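You operate a simulated robot arm through the tools that you are given. There is no shell and no other tool.

You run a simulated robot arm. Do the job below in one go: nothing can be reset, and whatever is moved stays where it is left.

JOB
Wash the sign with the soapy washer and wipe it dry.
Fine: soap from the blue tray; put the washer and the wiper back. Set down upright: blue sleeve washer, rubber wiper. What is to be rubbed or washed off counts as gone when no trace of it is left.

It is judged by the outcome, as a careful person would: the job done as asked, and still so three seconds after it is handed in. It fails if anything else is knocked over, pushed out of place, dropped, spilled or broken.

ROBOT AND FRAMES
A 6-joint arm with a two-finger parallel gripper, fixed in place. Base frame: the origin is on the floor under the middle of its stand, x ahead of it, y to its left, z up. Readings come in mm, degrees, newtons and seconds.
With the tool pointing down near the work surface it reaches from about 200 to 620 mm from the base axis. Its first joint turns from -115.0 to 115.0 degrees. Payload 3.43 kg.
The tool frame sits at the grasp point between the pads (the TCP): z along the fingers, y along the line on which they close. The tips reach 34 mm beyond it. Largest opening 128 mm; finger width 24, thickness 12; the body of the gripper, 48 by 130 mm, starts 96 mm behind the TCP.
Orientation is that of the tool frame in the base frame, as [roll, pitch, yaw] about the fixed x, y, z axes, in that order (R = Rz(yaw) Ry(pitch) Rx(roll)). With the fingers straight down and closing along the base's y, the tool's x points along the base's -x, its y along +y and its z along -z.

CONTROLS
- The arm moves only by the tool servo_tool. Its argument "rows" is a list of rows, each an object (a shift or turn left out is 0, a gripper value left out holds the last) with "gripper": the finger opening in mm, from 0 to 128; "slide": the shift along the tool's x, y, z in mm, a list of three; "angular": the turn, a rotation vector about the tool's x, y, z in degrees, a list of three. In form: [{"gripper": gripper, "slide": [dx, dy, dz], "angular": [wx, wy, wz]}, ...]. A call has 1 to 20 rows; each row shifts and turns the commanded pose from where the row before left it, along the tool's axes as they then stand. A row lasts 0.2 s, in which the tool goes at most 50 mm and 8.6 degrees; a call with a longer step from one row to the next is refused whole, and so is a gripper value outside its range. A pose out of reach is approached as far as the arm can. The call stops where the force on the tool passes 40 N (or 10 N more than at its start, if that is more) or the arm is blocked; 0.2 s more then pass. The fingers move at their own pace (about 153 mm/s each) and stop on an object; they squeeze with about 26 N. The grip force told is the motor's: it shows also when the fingers shut on nothing. Time passes only in rows, and 0.2 s behind the last, so rows that do not move let the fingers close. The reply holds the time, the measured pose of the TCP, the force on the tool along the base axes, the opening and the grip force, in the units named above and with some noise, with the torque about the TCP (base axes, N m) and any sound that the robot's microphone picked up.
- Cameras (640 x 400 px; columns grow to the right, rows downward): "scene" is fixed at [400.4, 649.9, 1469.4]; the picture's right is [-1.00, -0.04, 0.00], its down [-0.01, 0.19, -0.98] and it looks along [0.04, -0.98, -0.19] (base axes); focal length 363 px, centre (320, 200). "wrist" rides on the gripper at [76, -11, -160] in the tool frame; the picture's right is [0.15, 0.99, 0.00], its down [-0.88, 0.13, -0.46] and it looks along [-0.45, 0.07, 0.89] (tool axes); focal length 234 px, centre (320, 200). There is no depth. A picture from a camera that has moved, and an enlarged one, comes with that camera's place and axes in the base frame and with its lens.
- get_image(camera): a new picture of that camera. It takes no simulated time.
- lift_body(by): slides the trunk up (or, below 0, down) by that many mm; the arm rides with it, the base frame stays. It gives what a move gives, with no picture.
- enlarge(camera, box): a new picture of the part [left, top, right, bottom] of that camera's present view, enlarged. It takes no simulated time.
- finish_job(): hands the job in; it is judged then, once.

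Nothing tells you positions but the pictures and the camera data. Unless the task says otherwise, let go and move clear before handing in.

The tools are called as name(argument=value, ...) on one line, values as JSON. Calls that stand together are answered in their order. servo_tool: Moves the arm, as the interface text tells. Its arguments: {"type":"object","properties":{"rows":{"type":"array","items":{"type":"object","properties":{"gripper":{"type":"number"},"slide":{"type":"array","items":{"type":"number"}},"angular":{"type":"array","items":{"type":"number"}}}}}},"required":["rows"]} The other tools are called the same way: lift_body (by) moves the trunk up or down; get_image (camera) takes a picture; enlarge (camera, box) takes an enlarged picture of a part of a camera's view; finish_job () hands the job in.

At the start:

```text
time_s: 0.0
eef_pos: [166.2, -258.1, 1515.3]
orientation: [-180.0, 0.0, -179.9]
wrist_force: [-0.3, 0.5, -0.4]
torque: [0.01, -0.01, -0.01]
finger_gap: 128.1
finger_force: 0.3
trunk travel left (down, up): [-990.0, 0.0]
```

scene: 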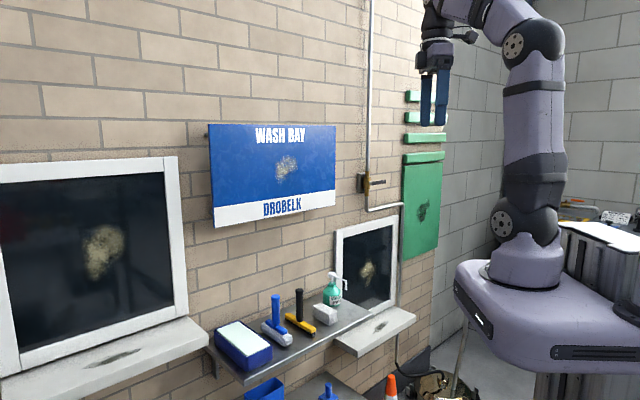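
wrist: 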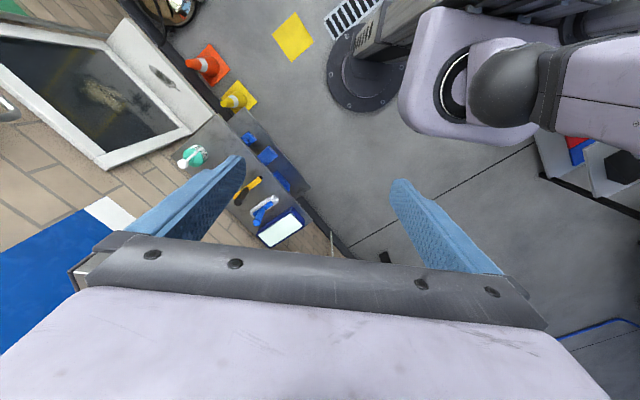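

I see a blue sign "WASH DAY" on the brick wall, with a shelf below it holding a blue tray, a blue-handled sleeve washer, a black/yellow rubber wiper, a sponge or block and a soap bottle. I'll look closer before I move anything.

enlarge(camera="scene", box=[200, 260, 440, 400])

enlarge(camera="scene", box=[190, 110, 350, 230])

enlarge(camera="wrist", box=[150, 100, 350, 270])

```text
2.67 times, centred on (320, 330) of scene
camera zoom: at [400.4, 649.9, 1469.4], right [-1.0, -0.04, 0.0], down [-0.01, 0.19, -0.98], along [0.04, -0.98, -0.19], focal length 968 px, centre (320, -147)
```

zoom: 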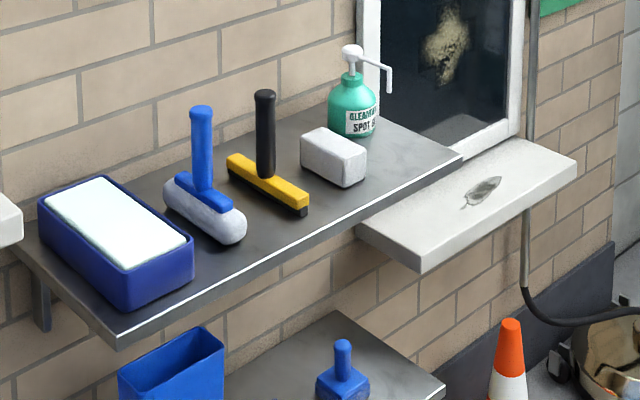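

```text
3.33 times, centred on (270, 170) of scene
camera zoom: at [400.4, 649.9, 1469.4], right [-1.0, -0.04, 0.0], down [-0.01, 0.19, -0.98], along [0.04, -0.98, -0.19], focal length 1210 px, centre (487, 300)
```

zoom: 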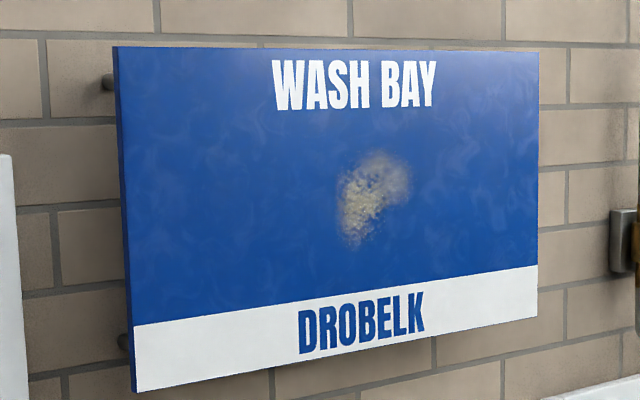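

```text
2.35 times, centred on (250, 185) of wrist
camera zoom: at [91.1, -269.6, 1674.9], right [-0.15, 0.99, 0.0], down [0.88, 0.13, 0.46], along [0.45, 0.07, -0.89], focal length 551 px, centre (485, 235)
```

zoom: 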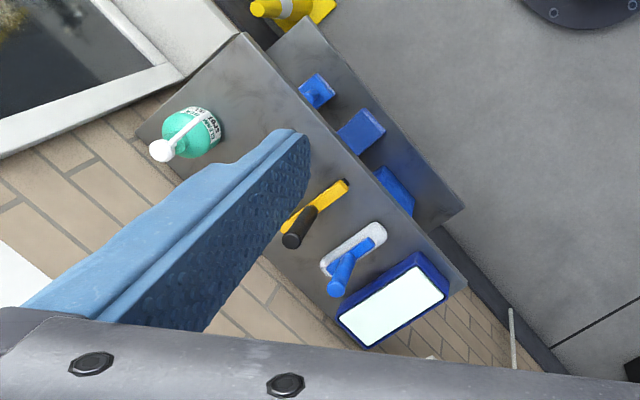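

The wall stands at about 45° to the base axes and faces the robot. I estimate the sign's face about 795 mm from the base axis at azimuth -45°, and the shelf items at about z 830–930. I'll turn the tool square to the wall and take a better look from above the shelf.

servo_tool(rows=[{"gripper": 100, "angular": [0, 0, 7.5]}, {"angular": [0, 0, 7.5]}, {"angular": [0, 0, 7.5]}, {"angular": [0, 0, 7.5]}, {"angular": [0, 0, 7.5]}, {"angular": [0, 0, 7.5]}, {"slide": [0, 0, 40]}, {"slide": [0, 0, 40]}])

```text
time_s: 1.8
eef_pos: [165.7, -259.5, 1433.8]
orientation: [180.0, 0.0, 134.9]
wrist_force: [-0.4, 0.5, -0.3]
torque: [-0.01, 0.01, 0.0]
finger_gap: 99.8
finger_force: 0.1
trunk travel left (down, up): [-990.0, 0.0]
```

lift_body(by=-150)

servo_tool(rows=[{"slide": [-40, 25, 0]}, {"slide": [-40, 25, 0]}, {"slide": [-40, 25, 0]}, {"slide": [-40, 25, 0]}])

get_image(camera="wrist")

get_image(camera="scene")

```text
time_s: 3.5
eef_pos: [164.4, -257.8, 1284.2]
orientation: [-180.0, -0.1, 135.0]
wrist_force: [-0.4, -0.1, 0.0]
torque: [0.03, 0.0, 0.01]
finger_gap: 99.8
finger_force: 0.1
trunk travel left (down, up): [-840.0, 150.0]
```

```text
time_s: 4.5
eef_pos: [349.8, -303.6, 1280.7]
orientation: [-179.9, 0.0, 135.0]
wrist_force: [0.3, 0.7, -0.4]
torque: [0.0, 0.06, -0.02]
finger_gap: 99.9
finger_force: 0.0
trunk travel left (down, up): [-840.0, 150.0]
```

```text
taken
camera wrist: at [290.1, -258.6, 1441.0], right [0.6, 0.8, 0.0], down [0.72, -0.53, 0.45], along [0.36, -0.27, -0.89], focal length 234 px, centre (320, 200)
```

wrist: 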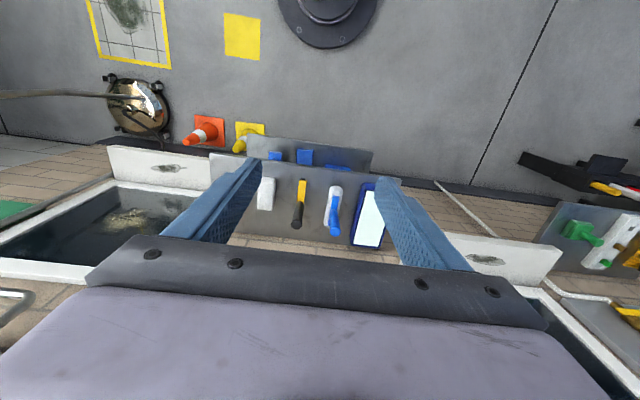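

```text
taken
```

scene: 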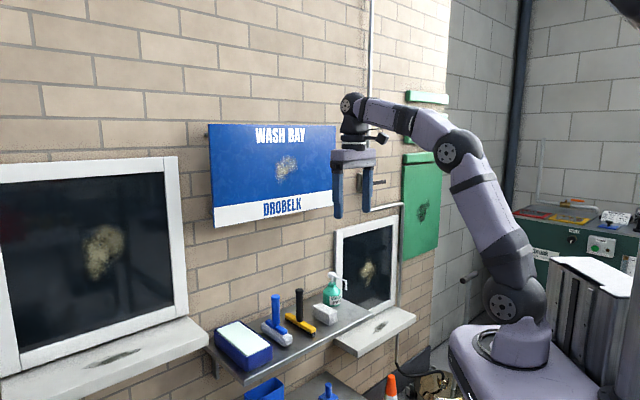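

enlarge(camera="wrist", box=[220, 130, 420, 260])

```text
3.08 times, centred on (320, 195) of wrist
camera zoom: at [290.1, -258.6, 1441.0], right [0.6, 0.8, 0.0], down [0.72, -0.53, 0.45], along [0.36, -0.27, -0.89], focal length 720 px, centre (320, 215)
```

zoom: 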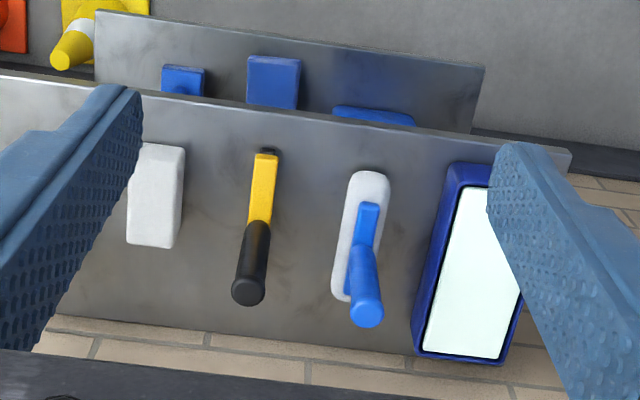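

The layout in wall coordinates is now clear, with p outward to the wall and q along it. The washer handle is at p≈720, q≈111, top z≈946; the wiper is at p≈718, q≈12; the tray centre is at p≈725, q≈232; the shelf top is at z≈790. I'll move to just above the washer and check reach and alignment.

servo_tool(rows=[{"gripper": 80, "slide": [-25, 7.8, 22]}, {"slide": [-25, 7.8, 22]}, {"slide": [-25, 7.8, 22]}, {"slide": [-25, 7.8, 22]}, {"slide": [-25, 7.8, 22]}, {"slide": [-25, 7.8, 22]}, {"slide": [-25, 7.8, 22]}, {"slide": [-25, 7.8, 22]}, {"slide": [-25, 7.8, 22]}, {"slide": [-25, 7.8, 22]}, {}])

get_image(camera="wrist")

get_image(camera="scene")

```text
time_s: 7.0
eef_pos: [507.6, -369.0, 1070.8]
orientation: [-180.0, 0.0, 134.9]
wrist_force: [-0.2, 0.0, 0.0]
torque: [0.0, 0.02, 0.01]
finger_gap: 80.0
finger_force: 0.1
out of reach, approached as far as the arm can: row 6, 7, 8, 9, 10
trunk travel left (down, up): [-840.0, 150.0]
```

```text
taken
camera wrist: at [447.4, -323.3, 1231.4], right [0.6, 0.8, 0.0], down [0.71, -0.53, 0.46], along [0.37, -0.27, -0.89], focal length 234 px, centre (320, 200)
```

wrist: 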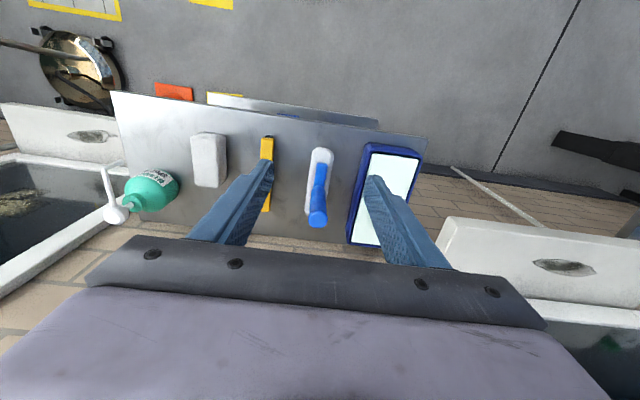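

```text
taken
```

scene: 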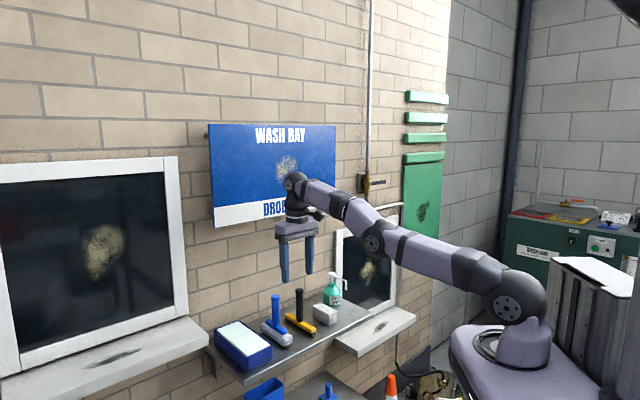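

With the tool pointing straight down the arm runs out of reach at about p=620. I'll tilt the tool about 45° toward the wall, which brings the wrist closer to the base and leaves the handle graspable at a slant.

servo_tool(rows=[{"slide": [20, 0, 0]}, {"angular": [0, -7.5, 0]}, {"angular": [0, -7.5, 0]}, {"angular": [0, -7.5, 0]}, {"angular": [0, -7.5, 0]}, {"angular": [0, -7.5, 0]}, {"angular": [0, -7.5, 0]}, {}])

get_image(camera="wrist")

get_image(camera="scene")

```text
time_s: 8.8
eef_pos: [618.2, -455.1, 1153.3]
orientation: [-179.9, 37.1, 135.0]
wrist_force: [0.8, -1.2, -0.2]
torque: [0.01, 0.03, -0.03]
finger_gap: 80.1
finger_force: 0.0
out of reach, approached as far as the arm can: row 1, 2, 3, 4, 5, 6, 7
trunk travel left (down, up): [-840.0, 150.0]
```

```text
taken
camera wrist: at [500.2, -351.9, 1235.6], right [0.62, 0.78, -0.09], down [0.4, -0.21, 0.89], along [0.68, -0.59, -0.44], focal length 234 px, centre (320, 200)
```

wrist: 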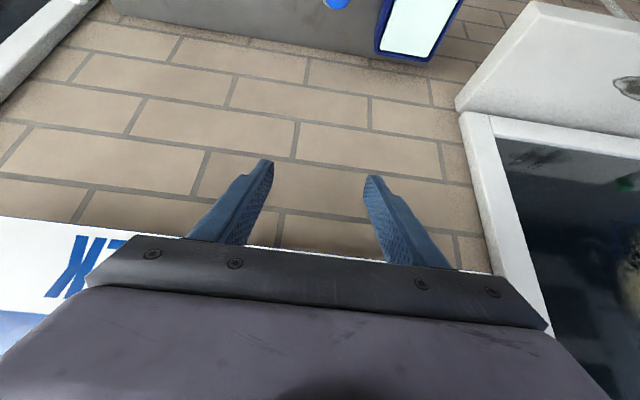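

```text
taken
```

scene: 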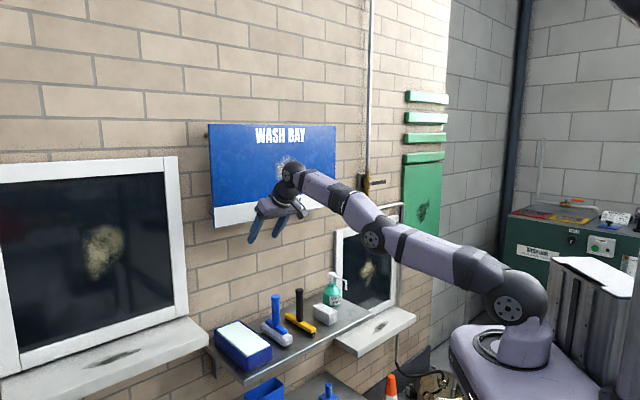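

The arm is stretched straight and hasn't reached the commanded pose. I'll pull back inward to bend the elbow, then see how it responds.

servo_tool(rows=[{"slide": [24, 0, -18]}, {"slide": [24, 0, -18]}, {"slide": [24, 0, -18]}])

```text
time_s: 9.6
eef_pos: [616.6, -443.9, 1174.4]
orientation: [-179.9, 37.2, 135.1]
wrist_force: [-0.3, -0.9, -0.8]
torque: [0.0, -0.01, -0.02]
finger_gap: 79.9
finger_force: 0.1
out of reach, approached as far as the arm can: row 1, 2, 3
trunk travel left (down, up): [-840.0, 150.0]
```

servo_tool(rows=[{}])

get_image(camera="scene")

```text
time_s: 9.9
eef_pos: [616.9, -444.8, 1173.7]
orientation: [-179.9, 37.1, 134.9]
wrist_force: [-0.2, 0.1, 0.0]
torque: [0.01, 0.02, -0.01]
finger_gap: 79.9
finger_force: 0.0
trunk travel left (down, up): [-840.0, 150.0]
```

```text
taken
```

scene: 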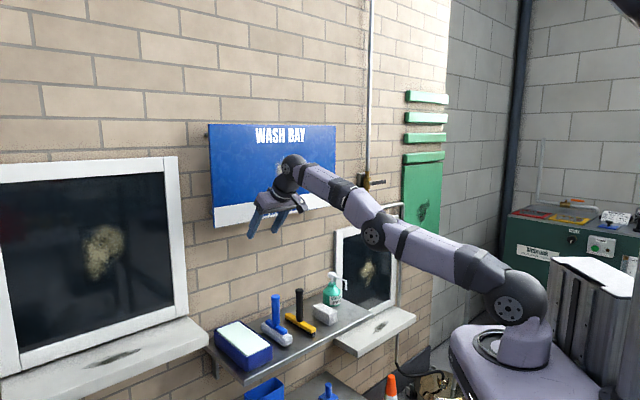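

servo_tool(rows=[{"slide": [43, 0, -12]}, {"slide": [43, 0, -12]}, {"slide": [43, 0, -12]}, {"slide": [43, 0, -12]}])

```text
time_s: 10.9
eef_pos: [636.0, -420.9, 1169.7]
orientation: [-179.8, 37.2, 135.0]
wrist_force: [0.1, -0.1, -0.1]
torque: [-0.02, 0.0, -0.04]
finger_gap: 80.2
finger_force: 0.1
out of reach, approached as far as the arm can: row 1, 2, 3, 4
trunk travel left (down, up): [-840.0, 150.0]
```

servo_tool(rows=[{"slide": [34, 0, 22]}, {"slide": [40, 0, 14]}, {"slide": [40, 0, 14]}, {}])

get_image(camera="scene")

```text
time_s: 11.9
eef_pos: [663.2, -421.7, 1084.5]
orientation: [-179.9, 37.1, 135.0]
wrist_force: [-0.5, -1.4, 0.5]
torque: [0.0, -0.01, -0.04]
finger_gap: 79.9
finger_force: 0.1
out of reach, approached as far as the arm can: row 1, 2, 3
trunk travel left (down, up): [-840.0, 150.0]
```

```text
taken
```

scene: 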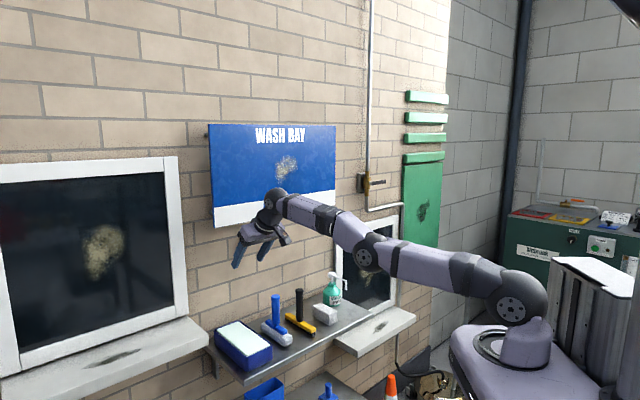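

servo_tool(rows=[{"slide": [32, -8, -24], "angular": [0, 8, 0]}, {"slide": [34, -8, -20], "angular": [0, 8, 0]}, {"slide": [37, -8, -15], "angular": [0, 8, 0]}, {"slide": [39, -8, -10], "angular": [0, 8, 0]}])

get_image(camera="scene")

```text
time_s: 12.9
eef_pos: [544.4, -346.2, 1089.8]
orientation: [180.0, 4.8, 135.0]
wrist_force: [0.3, 0.7, 0.1]
torque: [-0.04, -0.03, 0.0]
finger_gap: 79.9
finger_force: 0.0
out of reach, approached as far as the arm can: row 1, 2, 3, 4
trunk travel left (down, up): [-840.0, 150.0]
```

```text
taken
```

scene: 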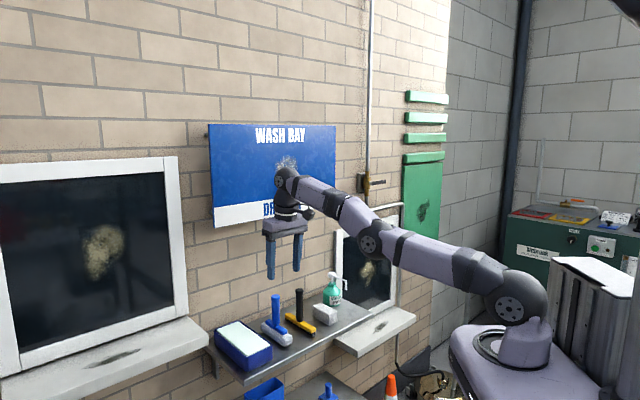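

servo_tool(rows=[{"slide": [40, -8, 0]}, {"slide": [40, -8, 0]}])

```text
time_s: 13.6
eef_pos: [542.9, -345.8, 1093.0]
orientation: [-179.9, 5.0, 135.0]
wrist_force: [0.7, 0.0, 0.2]
torque: [0.0, 0.01, 0.0]
finger_gap: 80.0
finger_force: 0.0
out of reach, approached as far as the arm can: row 1, 2
trunk travel left (down, up): [-840.0, 150.0]
```

enlarge(camera="scene", box=[240, 140, 580, 360])

get_image(camera="wrist")

```text
1.82 times, centred on (410, 250) of scene
camera zoom: at [400.4, 649.9, 1469.4], right [-1.0, -0.04, 0.0], down [-0.01, 0.19, -0.98], along [0.04, -0.98, -0.19], focal length 660 px, centre (156, 109)
```

zoom: 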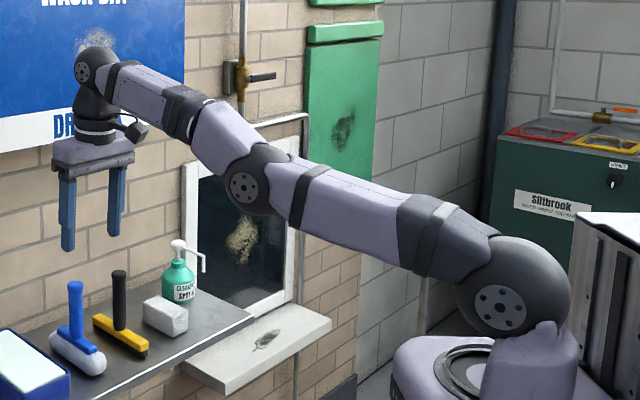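

```text
taken
camera wrist: at [473.3, -290.7, 1246.5], right [0.6, 0.8, -0.01], down [0.68, -0.5, 0.53], along [0.42, -0.33, -0.85], focal length 234 px, centre (320, 200)
```

wrist: 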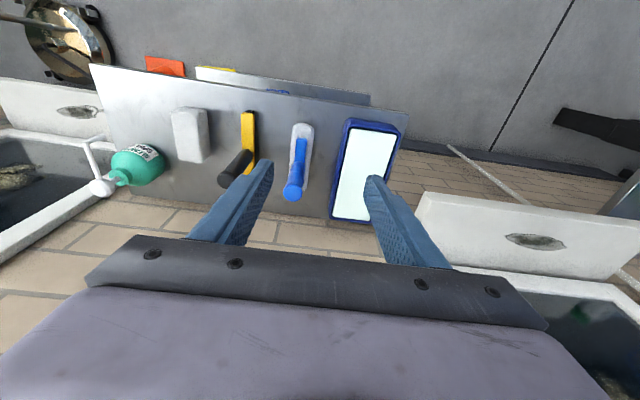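

The arm seems to have slipped past straight into an elbow-down state, so it can't retract. I'll stretch it fully, then fold the tool back toward the base so the elbow bends the right way.

servo_tool(rows=[{"slide": [-28, 6, -6]}, {"slide": [-28, 6, -6]}, {"slide": [40, 0, 0], "angular": [0, 8.5, 0]}, {"slide": [44, -2, 3], "angular": [0, 8.5, 0]}, {"slide": [46, -4, 6], "angular": [0, 8.5, 0]}])

enlarge(camera="scene", box=[240, 140, 580, 360])

```text
time_s: 14.8
eef_pos: [495.4, -291.2, 1067.6]
orientation: [-180.0, -13.9, 135.0]
wrist_force: [-0.1, 0.6, 0.7]
torque: [0.02, 0.03, 0.0]
finger_gap: 80.2
finger_force: 0.0
out of reach, approached as far as the arm can: row 1, 2, 4, 5
trunk travel left (down, up): [-840.0, 150.0]
```

```text
1.82 times, centred on (410, 250) of scene
camera zoom: at [400.4, 649.9, 1469.4], right [-1.0, -0.04, 0.0], down [-0.01, 0.19, -0.98], along [0.04, -0.98, -0.19], focal length 660 px, centre (156, 109)
```

zoom: 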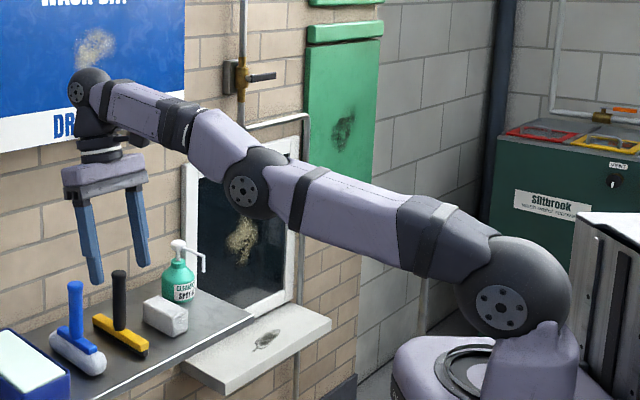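

servo_tool(rows=[{"slide": [1.7, -0.4, 0.95]}, {"slide": [1.7, -0.4, 0.95]}, {"slide": [4.2, -1.1, 2.3]}, {"slide": [4.2, -1.1, 2.3]}, {"slide": [8, -2, 4.5]}, {"slide": [8, -2, 4.5]}])

```text
time_s: 16.1
eef_pos: [496.1, -291.6, 1067.1]
orientation: [-179.9, -14.0, 135.0]
wrist_force: [0.4, -0.9, -0.1]
torque: [0.0, 0.03, 0.02]
finger_gap: 80.0
finger_force: 0.0
out of reach, approached as far as the arm can: row 3, 4, 5, 6
trunk travel left (down, up): [-840.0, 150.0]
```

servo_tool(rows=[{"slide": [37, 0, -2.7], "angular": [0, 8.5, 0]}, {"slide": [37, 0, -2.7], "angular": [0, 8.5, 0]}, {"slide": [37, 0, -2.7], "angular": [0, 8.5, 0]}, {"slide": [37, 0, -2.7], "angular": [0, 8.5, 0]}])

enlarge(camera="scene", box=[240, 140, 580, 360])

```text
time_s: 17.1
eef_pos: [360.7, -167.0, 1100.9]
orientation: [-180.0, -47.7, 135.1]
wrist_force: [-0.8, -0.6, -0.3]
torque: [-0.01, 0.01, 0.02]
finger_gap: 80.0
finger_force: 0.1
out of reach, approached as far as the arm can: row 2, 3, 4
trunk travel left (down, up): [-840.0, 150.0]
```

```text
1.82 times, centred on (410, 250) of scene
camera zoom: at [400.4, 649.9, 1469.4], right [-1.0, -0.04, 0.0], down [-0.01, 0.19, -0.98], along [0.04, -0.98, -0.19], focal length 660 px, centre (156, 109)
```

zoom: 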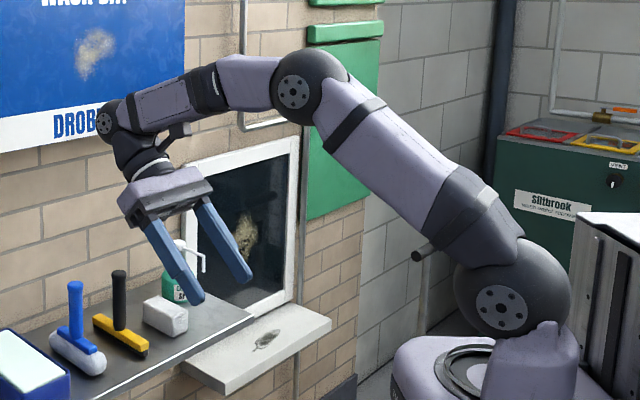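

The elbow is bending the right way again. I'll now swing the tool to a 45° outward tilt while keeping the wrist well inside its reach.

servo_tool(rows=[{"slide": [-13.5, -2.4, -14.8], "angular": [0, -8.4, 0]}, {"slide": [-15.5, -2.4, -12.7], "angular": [0, -8.4, 0]}, {"slide": [-17.2, -2.4, -10.3], "angular": [0, -8.4, 0]}, {"slide": [-18.5, -2.4, -7.7], "angular": [0, -8.4, 0]}, {"slide": [-19.4, -2.4, -4.9], "angular": [0, -8.4, 0]}, {"slide": [-19.9, -2.4, -2.0], "angular": [0, -8.4, 0]}, {"slide": [-20, -2.4, 0.9], "angular": [0, -8.4, 0]}, {"slide": [-19.6, -2.4, 3.9], "angular": [0, -8.4, 0]}, {"slide": [-18.9, -2.4, 6.7], "angular": [0, -8.4, 0]}, {"slide": [-17.7, -2.4, 9.4], "angular": [0, -8.4, 0]}, {"slide": [-16.1, -2.4, 11.8], "angular": [0, -8.4, 0]}, {}])

get_image(camera="wrist")

get_image(camera="scene")

```text
time_s: 19.8
eef_pos: [498.9, -339.5, 1100.2]
orientation: [-180.0, 44.5, 135.0]
wrist_force: [-0.1, -0.2, -0.6]
torque: [0.0, -0.02, -0.04]
finger_gap: 80.1
finger_force: 0.1
trunk travel left (down, up): [-840.0, 150.0]
```

```text
taken
camera wrist: at [374.7, -231.5, 1161.4], right [0.63, 0.77, -0.1], down [0.31, -0.13, 0.94], along [0.72, -0.62, -0.32], focal length 234 px, centre (320, 200)
```

wrist: 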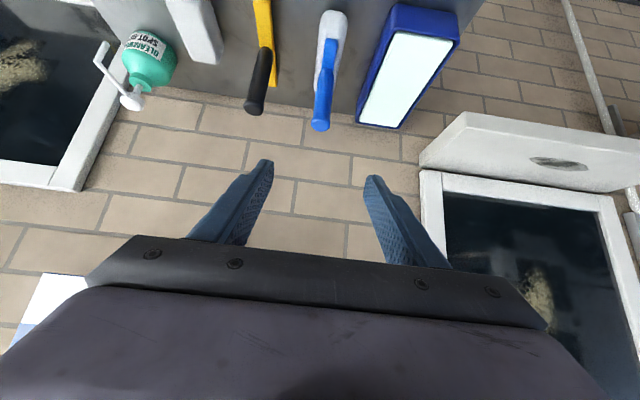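

```text
taken
```

scene: 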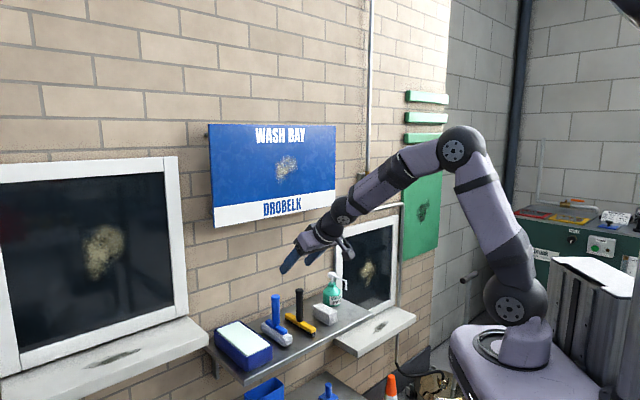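

enlarge(camera="wrist", box=[200, 0, 480, 175])

enlarge(camera="scene", box=[205, 280, 345, 380])

```text
2.29 times, centred on (340, 88) of wrist
camera zoom: at [374.7, -231.5, 1161.4], right [0.63, 0.77, -0.1], down [0.31, -0.13, 0.94], along [0.72, -0.62, -0.32], focal length 535 px, centre (274, 457)
```

zoom: 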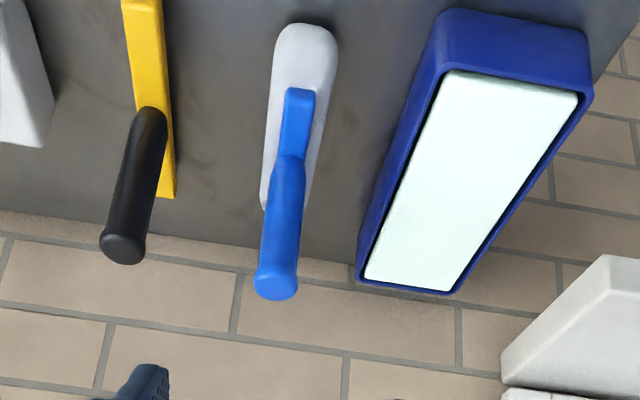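

```text
4.00 times, centred on (275, 330) of scene
camera zoom: at [400.4, 649.9, 1469.4], right [-1.0, -0.04, 0.0], down [-0.01, 0.19, -0.98], along [0.04, -0.98, -0.19], focal length 1452 px, centre (500, -320)
```

zoom: 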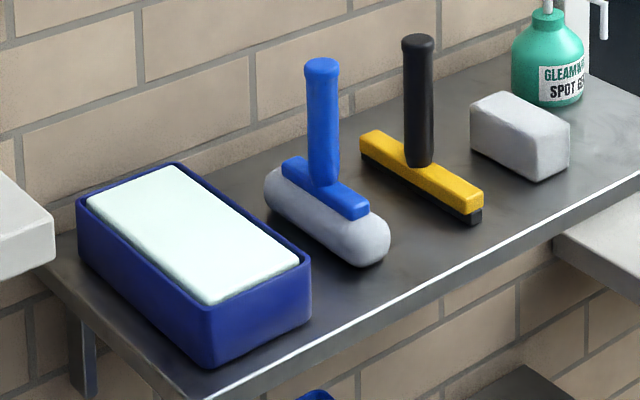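

servo_tool(rows=[{"gripper": 70, "slide": [19, -0.2, 40.7]}, {"slide": [19, -0.2, 40.7]}, {"slide": [19, -0.2, 40.7]}, {"slide": [0, 0, 30]}, {}])

get_image(camera="wrist")

enlarge(camera="scene", box=[205, 220, 405, 380])

```text
time_s: 20.9
eef_pos: [545.8, -390.0, 950.0]
orientation: [-180.0, 44.5, 135.0]
wrist_force: [-0.3, -0.4, -0.1]
torque: [0.01, 0.0, 0.03]
finger_gap: 70.0
finger_force: 0.0
trunk travel left (down, up): [-840.0, 150.0]
```

```text
taken
camera wrist: at [421.6, -279.8, 1011.8], right [0.63, 0.77, -0.1], down [0.31, -0.13, 0.94], along [0.72, -0.62, -0.32], focal length 234 px, centre (320, 200)
```

wrist: 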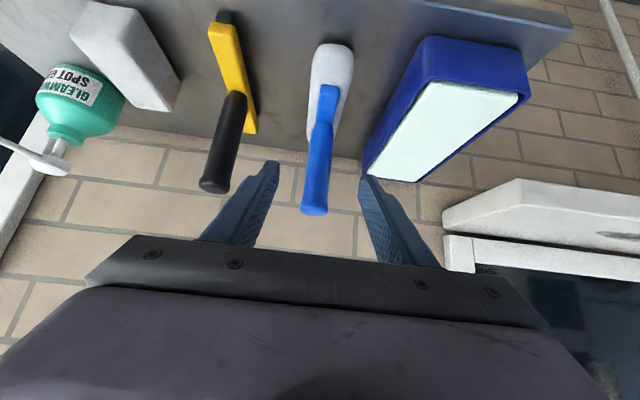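

```text
2.50 times, centred on (305, 300) of scene
camera zoom: at [400.4, 649.9, 1469.4], right [-1.0, -0.04, 0.0], down [-0.01, 0.19, -0.98], along [0.04, -0.98, -0.19], focal length 907 px, centre (358, -50)
```

zoom: 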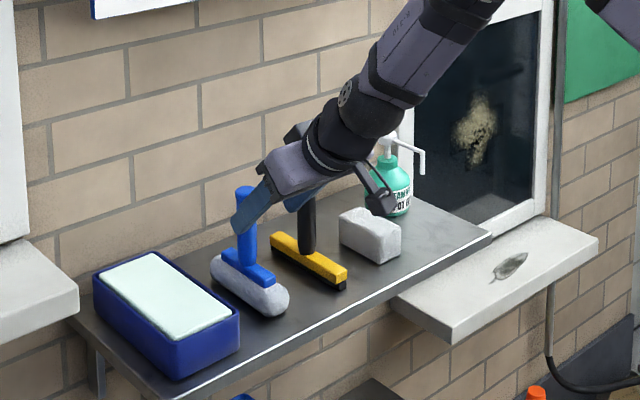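

servo_tool(rows=[{"slide": [0, 1, 28]}, {"slide": [0, 1, 27]}, {"slide": [0, 0, 25]}, {}])

get_image(camera="wrist")

enlarge(camera="scene", box=[205, 260, 345, 380])

```text
time_s: 21.9
eef_pos: [586.8, -426.5, 895.4]
orientation: [-179.9, 44.5, 135.0]
wrist_force: [-0.2, -1.0, -0.1]
torque: [0.02, 0.01, -0.01]
finger_gap: 69.9
finger_force: 0.0
trunk travel left (down, up): [-840.0, 150.0]
```

```text
taken
camera wrist: at [462.8, -317.3, 956.3], right [0.63, 0.77, -0.1], down [0.31, -0.13, 0.94], along [0.72, -0.62, -0.32], focal length 234 px, centre (320, 200)
```

wrist: 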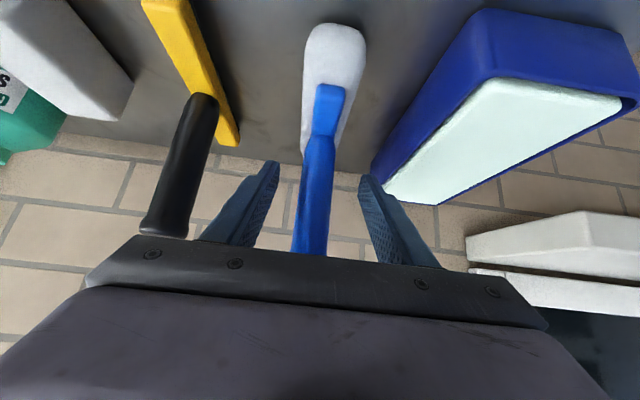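

```text
3.33 times, centred on (275, 320) of scene
camera zoom: at [400.4, 649.9, 1469.4], right [-1.0, -0.04, 0.0], down [-0.01, 0.19, -0.98], along [0.04, -0.98, -0.19], focal length 1210 px, centre (470, -200)
```

zoom: 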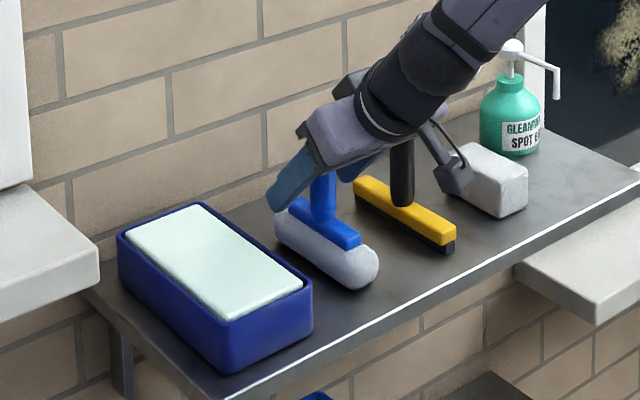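

servo_tool(rows=[{"gripper": 10}, {"gripper": 10}, {"gripper": 10}])

get_image(camera="wrist")

```text
time_s: 22.8
eef_pos: [585.4, -426.6, 894.9]
orientation: [-179.9, 44.4, 135.0]
wrist_force: [0.0, 1.4, -0.7]
torque: [0.05, 0.02, -0.01]
finger_gap: 26.8
finger_force: 25.9
trunk travel left (down, up): [-840.0, 150.0]
```

```text
taken
camera wrist: at [462.8, -317.3, 956.0], right [0.63, 0.77, -0.1], down [0.31, -0.13, 0.94], along [0.72, -0.62, -0.32], focal length 234 px, centre (320, 200)
```

wrist: 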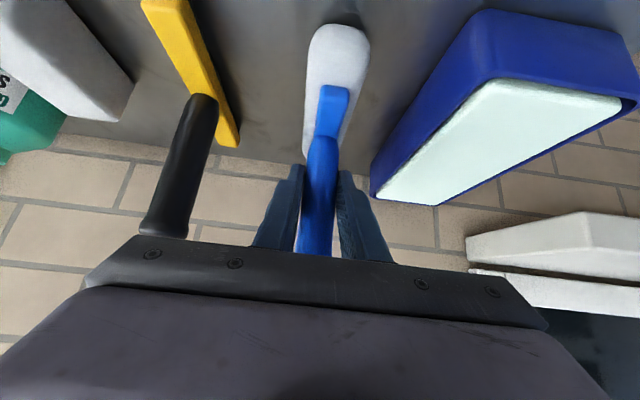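

The washer is gripped (gap 26.8 mm, 26 N). I'll lift it straight up, then carry it along the wall to above the soap tray.

servo_tool(rows=[{"slide": [-17.5, 0, -17.8]}, {"slide": [-17.5, 0, -17.8]}, {"slide": [-17.5, 0, -17.8]}, {"slide": [-17.5, 0, -17.8]}, {}])

get_image(camera="scene")

get_image(camera="wrist")

```text
time_s: 23.9
eef_pos: [586.4, -427.4, 994.6]
orientation: [-179.9, 44.4, 135.1]
wrist_force: [-0.4, 0.5, -1.8]
torque: [0.0, 0.03, 0.03]
finger_gap: 26.8
finger_force: 25.8
trunk travel left (down, up): [-840.0, 150.0]
```

```text
taken
```

scene: 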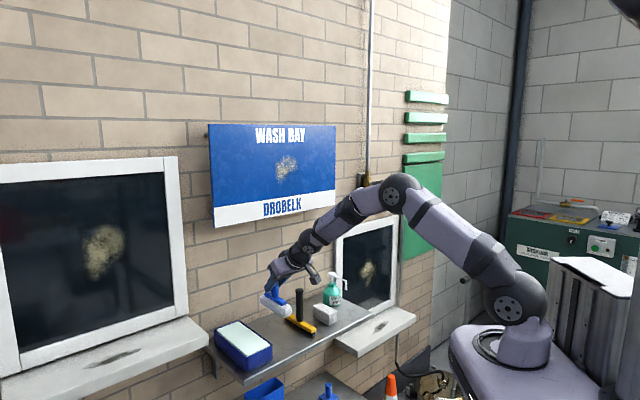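

```text
taken
camera wrist: at [462.3, -318.4, 1056.3], right [0.63, 0.77, -0.1], down [0.31, -0.13, 0.94], along [0.71, -0.62, -0.32], focal length 234 px, centre (320, 200)
```

wrist: 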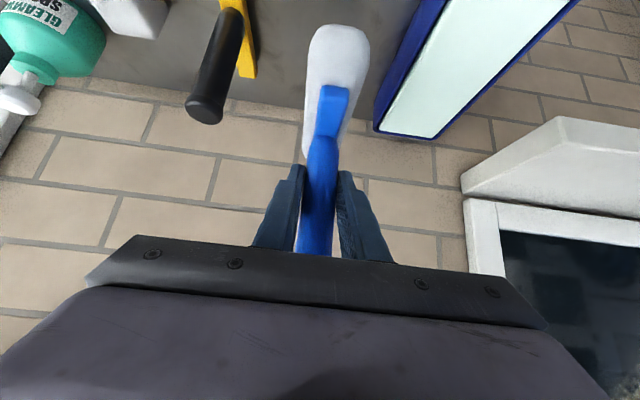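

servo_tool(rows=[{"slide": [-0.5, 30, 0.5]}, {"slide": [-0.5, 30, 0.5]}, {"slide": [-0.5, 30, 0.5]}, {"slide": [-0.6, 29, 0.6]}, {}])

get_image(camera="wrist")

enlarge(camera="scene", box=[185, 260, 345, 380])

```text
time_s: 25.1
eef_pos: [671.5, -344.8, 994.8]
orientation: [180.0, 44.3, 135.1]
wrist_force: [-0.4, 0.5, -2.7]
torque: [0.04, 0.01, 0.0]
finger_gap: 27.0
finger_force: 26.2
trunk travel left (down, up): [-840.0, 150.0]
```

```text
taken
camera wrist: at [548.0, -236.0, 1056.5], right [0.63, 0.77, -0.1], down [0.31, -0.13, 0.94], along [0.71, -0.62, -0.32], focal length 234 px, centre (320, 200)
```

wrist: 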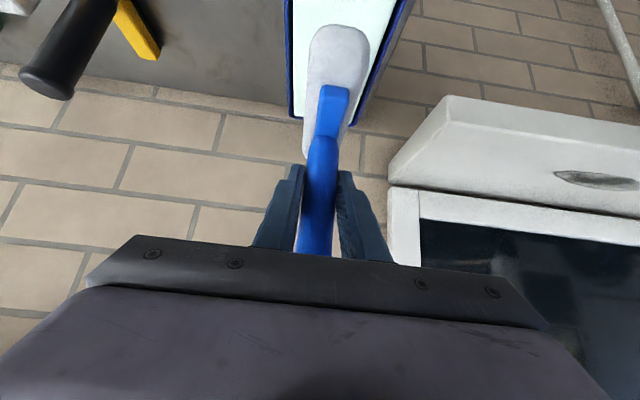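

```text
3.33 times, centred on (265, 320) of scene
camera zoom: at [400.4, 649.9, 1469.4], right [-1.0, -0.04, 0.0], down [-0.01, 0.19, -0.98], along [0.04, -0.98, -0.19], focal length 1210 px, centre (503, -200)
```

zoom: 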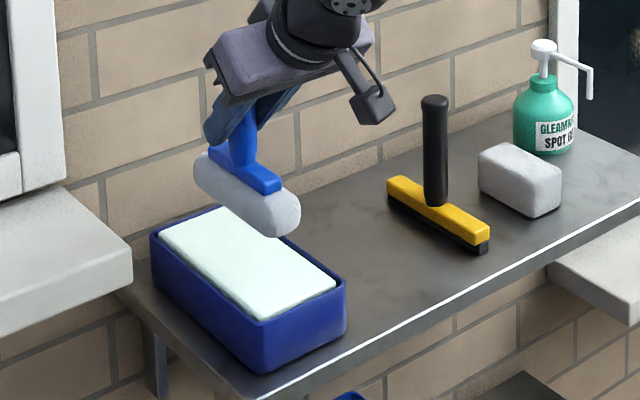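

servo_tool(rows=[{"slide": [10.5, 0, 10.7]}, {"slide": [10.5, 0, 10.7]}, {"slide": [3.5, 0, 3.6]}, {"slide": [3.5, 0, 3.6]}, {}])

enlarge(camera="scene", box=[185, 260, 345, 380])

```text
time_s: 26.4
eef_pos: [673.4, -345.3, 955.5]
orientation: [179.9, 44.5, 134.9]
wrist_force: [0.2, 0.1, -2.1]
torque: [0.02, -0.02, -0.01]
finger_gap: 27.0
finger_force: 26.4
trunk travel left (down, up): [-840.0, 150.0]
```

```text
3.33 times, centred on (265, 320) of scene
camera zoom: at [400.4, 649.9, 1469.4], right [-1.0, -0.04, 0.0], down [-0.01, 0.19, -0.98], along [0.04, -0.98, -0.19], focal length 1210 px, centre (503, -200)
```

zoom: 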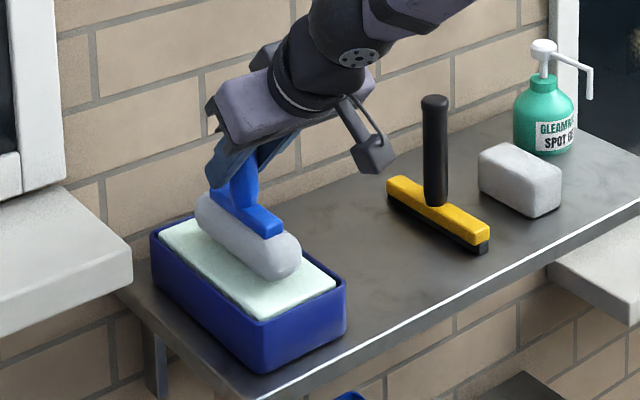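

servo_tool(rows=[{"slide": [2.1, 0, 2.1]}, {"slide": [2.1, 0, 2.1]}, {"slide": [2.1, 0, 2.1]}, {}])

enlarge(camera="scene", box=[185, 260, 345, 380])

```text
time_s: 27.4
eef_pos: [672.3, -344.0, 944.8]
orientation: [-179.8, 44.4, 135.1]
wrist_force: [-0.1, 0.3, -1.6]
torque: [0.03, -0.01, 0.0]
finger_gap: 27.1
finger_force: 25.7
trunk travel left (down, up): [-840.0, 150.0]
```

```text
3.33 times, centred on (265, 320) of scene
camera zoom: at [400.4, 649.9, 1469.4], right [-1.0, -0.04, 0.0], down [-0.01, 0.19, -0.98], along [0.04, -0.98, -0.19], focal length 1210 px, centre (503, -200)
```

zoom: 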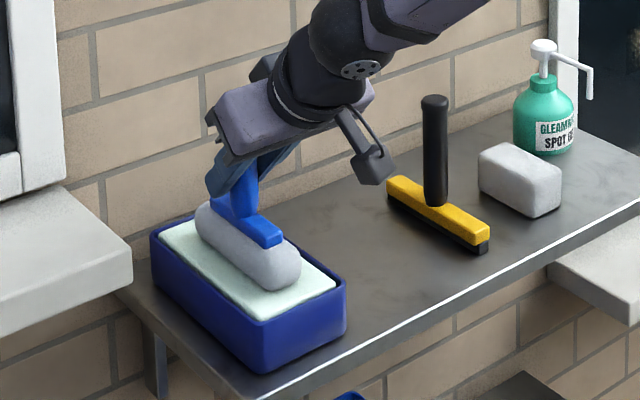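

servo_tool(rows=[{"slide": [2.1, 0, 2.1]}, {"slide": [2.1, 0, 2.1]}, {"slide": [2.1, 0, 2.1]}, {}])

enlarge(camera="scene", box=[185, 280, 305, 370])

get_image(camera="wrist")

```text
time_s: 28.4
eef_pos: [671.6, -344.8, 937.4]
orientation: [-179.9, 44.5, 135.0]
wrist_force: [-0.3, 0.4, 0.6]
torque: [0.12, 0.08, 0.03]
finger_gap: 26.9
finger_force: 27.0
trunk travel left (down, up): [-840.0, 150.0]
```

```text
4.44 times, centred on (245, 325) of scene
camera zoom: at [400.4, 649.9, 1469.4], right [-1.0, -0.04, 0.0], down [-0.01, 0.19, -0.98], along [0.04, -0.98, -0.19], focal length 1613 px, centre (653, -356)
```

zoom: 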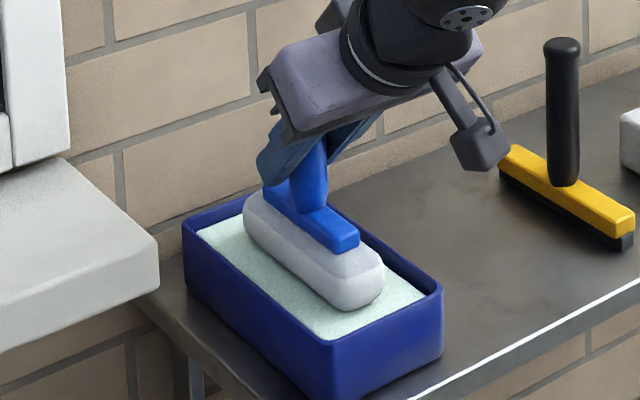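

```text
taken
camera wrist: at [548.2, -234.9, 998.4], right [0.63, 0.77, -0.1], down [0.31, -0.13, 0.94], along [0.72, -0.62, -0.32], focal length 234 px, centre (320, 200)
```

wrist: 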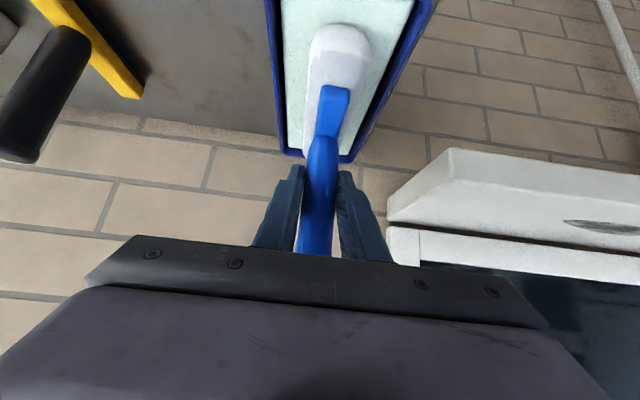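

servo_tool(rows=[{"slide": [1.4, 0, 1.4]}, {"slide": [1.4, 0, 1.4]}, {}])

enlarge(camera="scene", box=[185, 280, 305, 370])

```text
time_s: 29.1
eef_pos: [672.4, -345.4, 934.3]
orientation: [-180.0, 44.5, 135.0]
wrist_force: [-1.4, 0.9, 4.9]
torque: [0.3, 0.13, 0.04]
finger_gap: 26.8
finger_force: 25.8
trunk travel left (down, up): [-840.0, 150.0]
```

```text
4.44 times, centred on (245, 325) of scene
camera zoom: at [400.4, 649.9, 1469.4], right [-1.0, -0.04, 0.0], down [-0.01, 0.19, -0.98], along [0.04, -0.98, -0.19], focal length 1613 px, centre (653, -356)
```

zoom: 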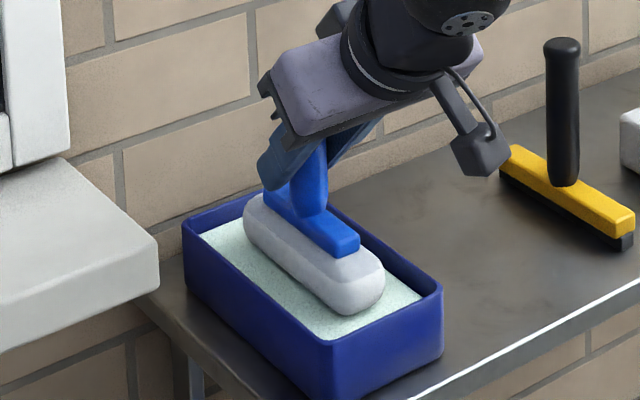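

servo_tool(rows=[{"slide": [1.0, 0, 1.0]}, {}, {}, {}])

servo_tool(rows=[{"slide": [-7, 0, -7]}, {"slide": [-14, 0, -14.2]}, {"slide": [-17.5, 0, -17.8]}, {"slide": [-17.5, 0, -17.8]}, {}])

enlarge(camera="scene", box=[185, 250, 325, 370])

get_image(camera="wrist")

```text
time_s: 30.1
eef_pos: [671.9, -344.7, 934.4]
orientation: [-179.9, 44.6, 135.0]
wrist_force: [3.1, -2.4, 10.3]
torque: [0.01, -0.04, 0.0]
finger_gap: 27.0
finger_force: 26.3
trunk travel left (down, up): [-840.0, 150.0]
```

```text
time_s: 31.4
eef_pos: [673.3, -345.9, 1011.0]
orientation: [-179.9, 44.3, 135.1]
wrist_force: [-0.2, 0.7, -2.9]
torque: [0.0, 0.02, -0.02]
finger_gap: 26.9
finger_force: 26.1
trunk travel left (down, up): [-840.0, 150.0]
```

```text
3.33 times, centred on (255, 310) of scene
camera zoom: at [400.4, 649.9, 1469.4], right [-1.0, -0.04, 0.0], down [-0.01, 0.19, -0.98], along [0.04, -0.98, -0.19], focal length 1210 px, centre (537, -167)
```

zoom: 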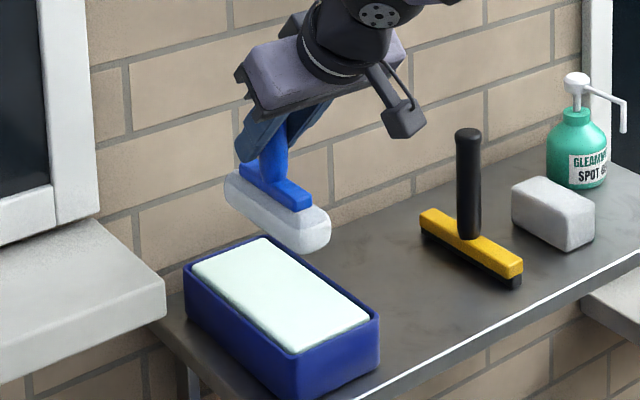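

```text
taken
camera wrist: at [549.4, -236.2, 1072.7], right [0.63, 0.77, -0.1], down [0.31, -0.13, 0.94], along [0.71, -0.62, -0.32], focal length 234 px, centre (320, 200)
```

wrist: 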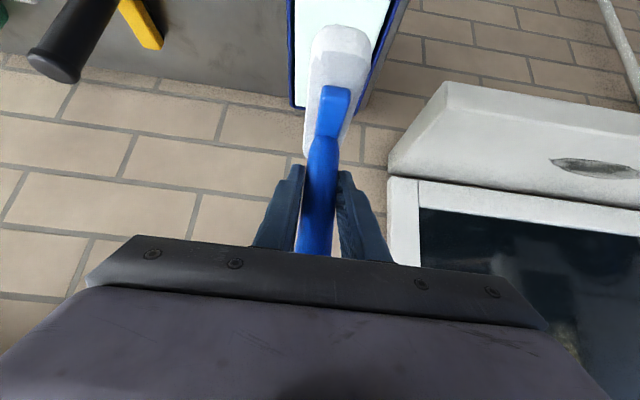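

The sleeve now carries soap. I'll pull back from the wall and turn the tool 90° so the washer's handle points at the sign with the sleeve vertical.

servo_tool(rows=[{"slide": [9.6, -12, -37.4]}, {"slide": [9.6, -12, -37.4]}, {"slide": [9.6, -12, -37.4]}, {"slide": [9.6, -12, -37.4]}, {}])

servo_tool(rows=[{"slide": [-16.1, -8, -16.4], "angular": [0, -8.18, 0]}, {"slide": [-18.3, -8, -14.0], "angular": [0, -8.18, 0]}, {"slide": [-20.1, -8, -11.2], "angular": [0, -8.18, 0]}, {"slide": [-21.5, -8, -8.3], "angular": [0, -8.18, 0]}, {"slide": [-22.4, -8, -5.1], "angular": [0, -8.18, 0]}, {"slide": [-22.9, -8, -1.9], "angular": [0, -8.18, 0]}, {}])

get_image(camera="scene")

get_image(camera="wrist")

```text
time_s: 32.5
eef_pos: [544.1, -282.4, 1089.4]
orientation: [-179.9, 44.4, 135.0]
wrist_force: [-0.3, -1.2, -2.2]
torque: [0.0, 0.02, -0.01]
finger_gap: 27.1
finger_force: 26.0
trunk travel left (down, up): [-840.0, 150.0]
```

```text
time_s: 34.1
eef_pos: [509.8, -317.6, 1229.2]
orientation: [-0.4, 86.4, -45.3]
wrist_force: [-0.4, 0.4, -2.0]
torque: [0.08, 0.07, 0.01]
finger_gap: 26.9
finger_force: 26.3
trunk travel left (down, up): [-840.0, 150.0]
```

```text
taken
```

scene: 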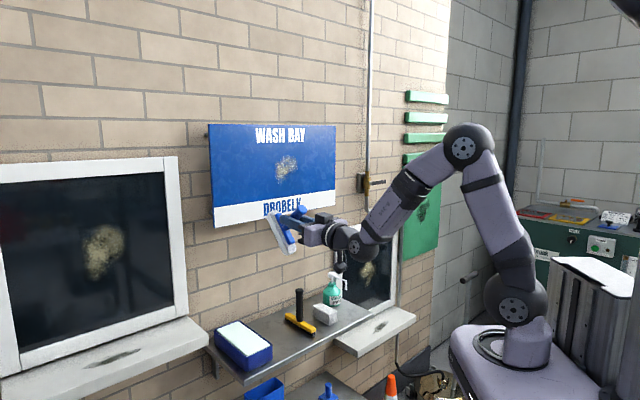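

```text
taken
camera wrist: at [394.6, -216.6, 1143.9], right [0.71, 0.69, -0.15], down [-0.27, 0.45, 0.85], along [0.66, -0.56, 0.51], focal length 234 px, centre (320, 200)
```

wrist: 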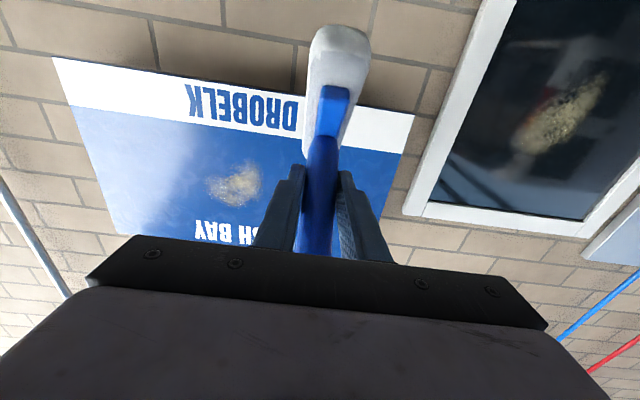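

servo_tool(rows=[{"slide": [-23, -8, 1.4], "angular": [0, -8.18, 0]}, {"slide": [-22.5, -8, 4.7], "angular": [0, -8.18, 0]}, {"slide": [-21.6, -8, 7.8], "angular": [0, -8.18, 0]}, {"slide": [-20.3, -8, 10.8], "angular": [0, -8.18, 0]}, {"slide": [-18.6, -8, 13.6], "angular": [0, -8.18, 0]}, {}])

get_image(camera="scene")

enlarge(camera="scene", box=[190, 110, 390, 260])

```text
time_s: 35.5
eef_pos: [510.2, -285.2, 1338.0]
orientation: [1.4, 45.7, -45.0]
wrist_force: [0.1, -0.5, -2.1]
torque: [0.1, 0.04, -0.03]
finger_gap: 26.7
finger_force: 25.4
out of reach, approached as far as the arm can: row 2, 3, 4, 5
trunk travel left (down, up): [-840.0, 150.0]
```

```text
taken
```

scene: 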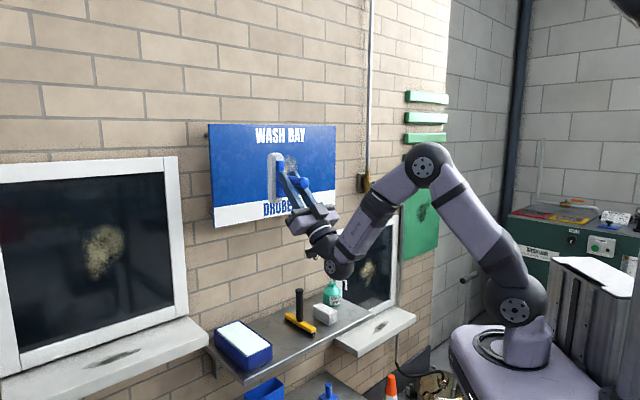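

```text
2.67 times, centred on (290, 185) of scene
camera zoom: at [400.4, 649.9, 1469.4], right [-1.0, -0.04, 0.0], down [-0.01, 0.19, -0.98], along [0.04, -0.98, -0.19], focal length 968 px, centre (400, 240)
```

zoom: 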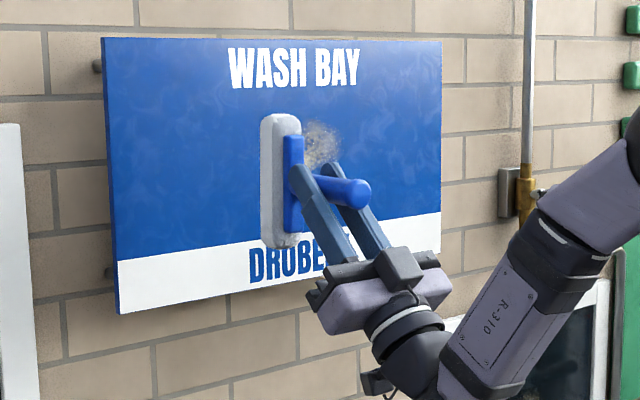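

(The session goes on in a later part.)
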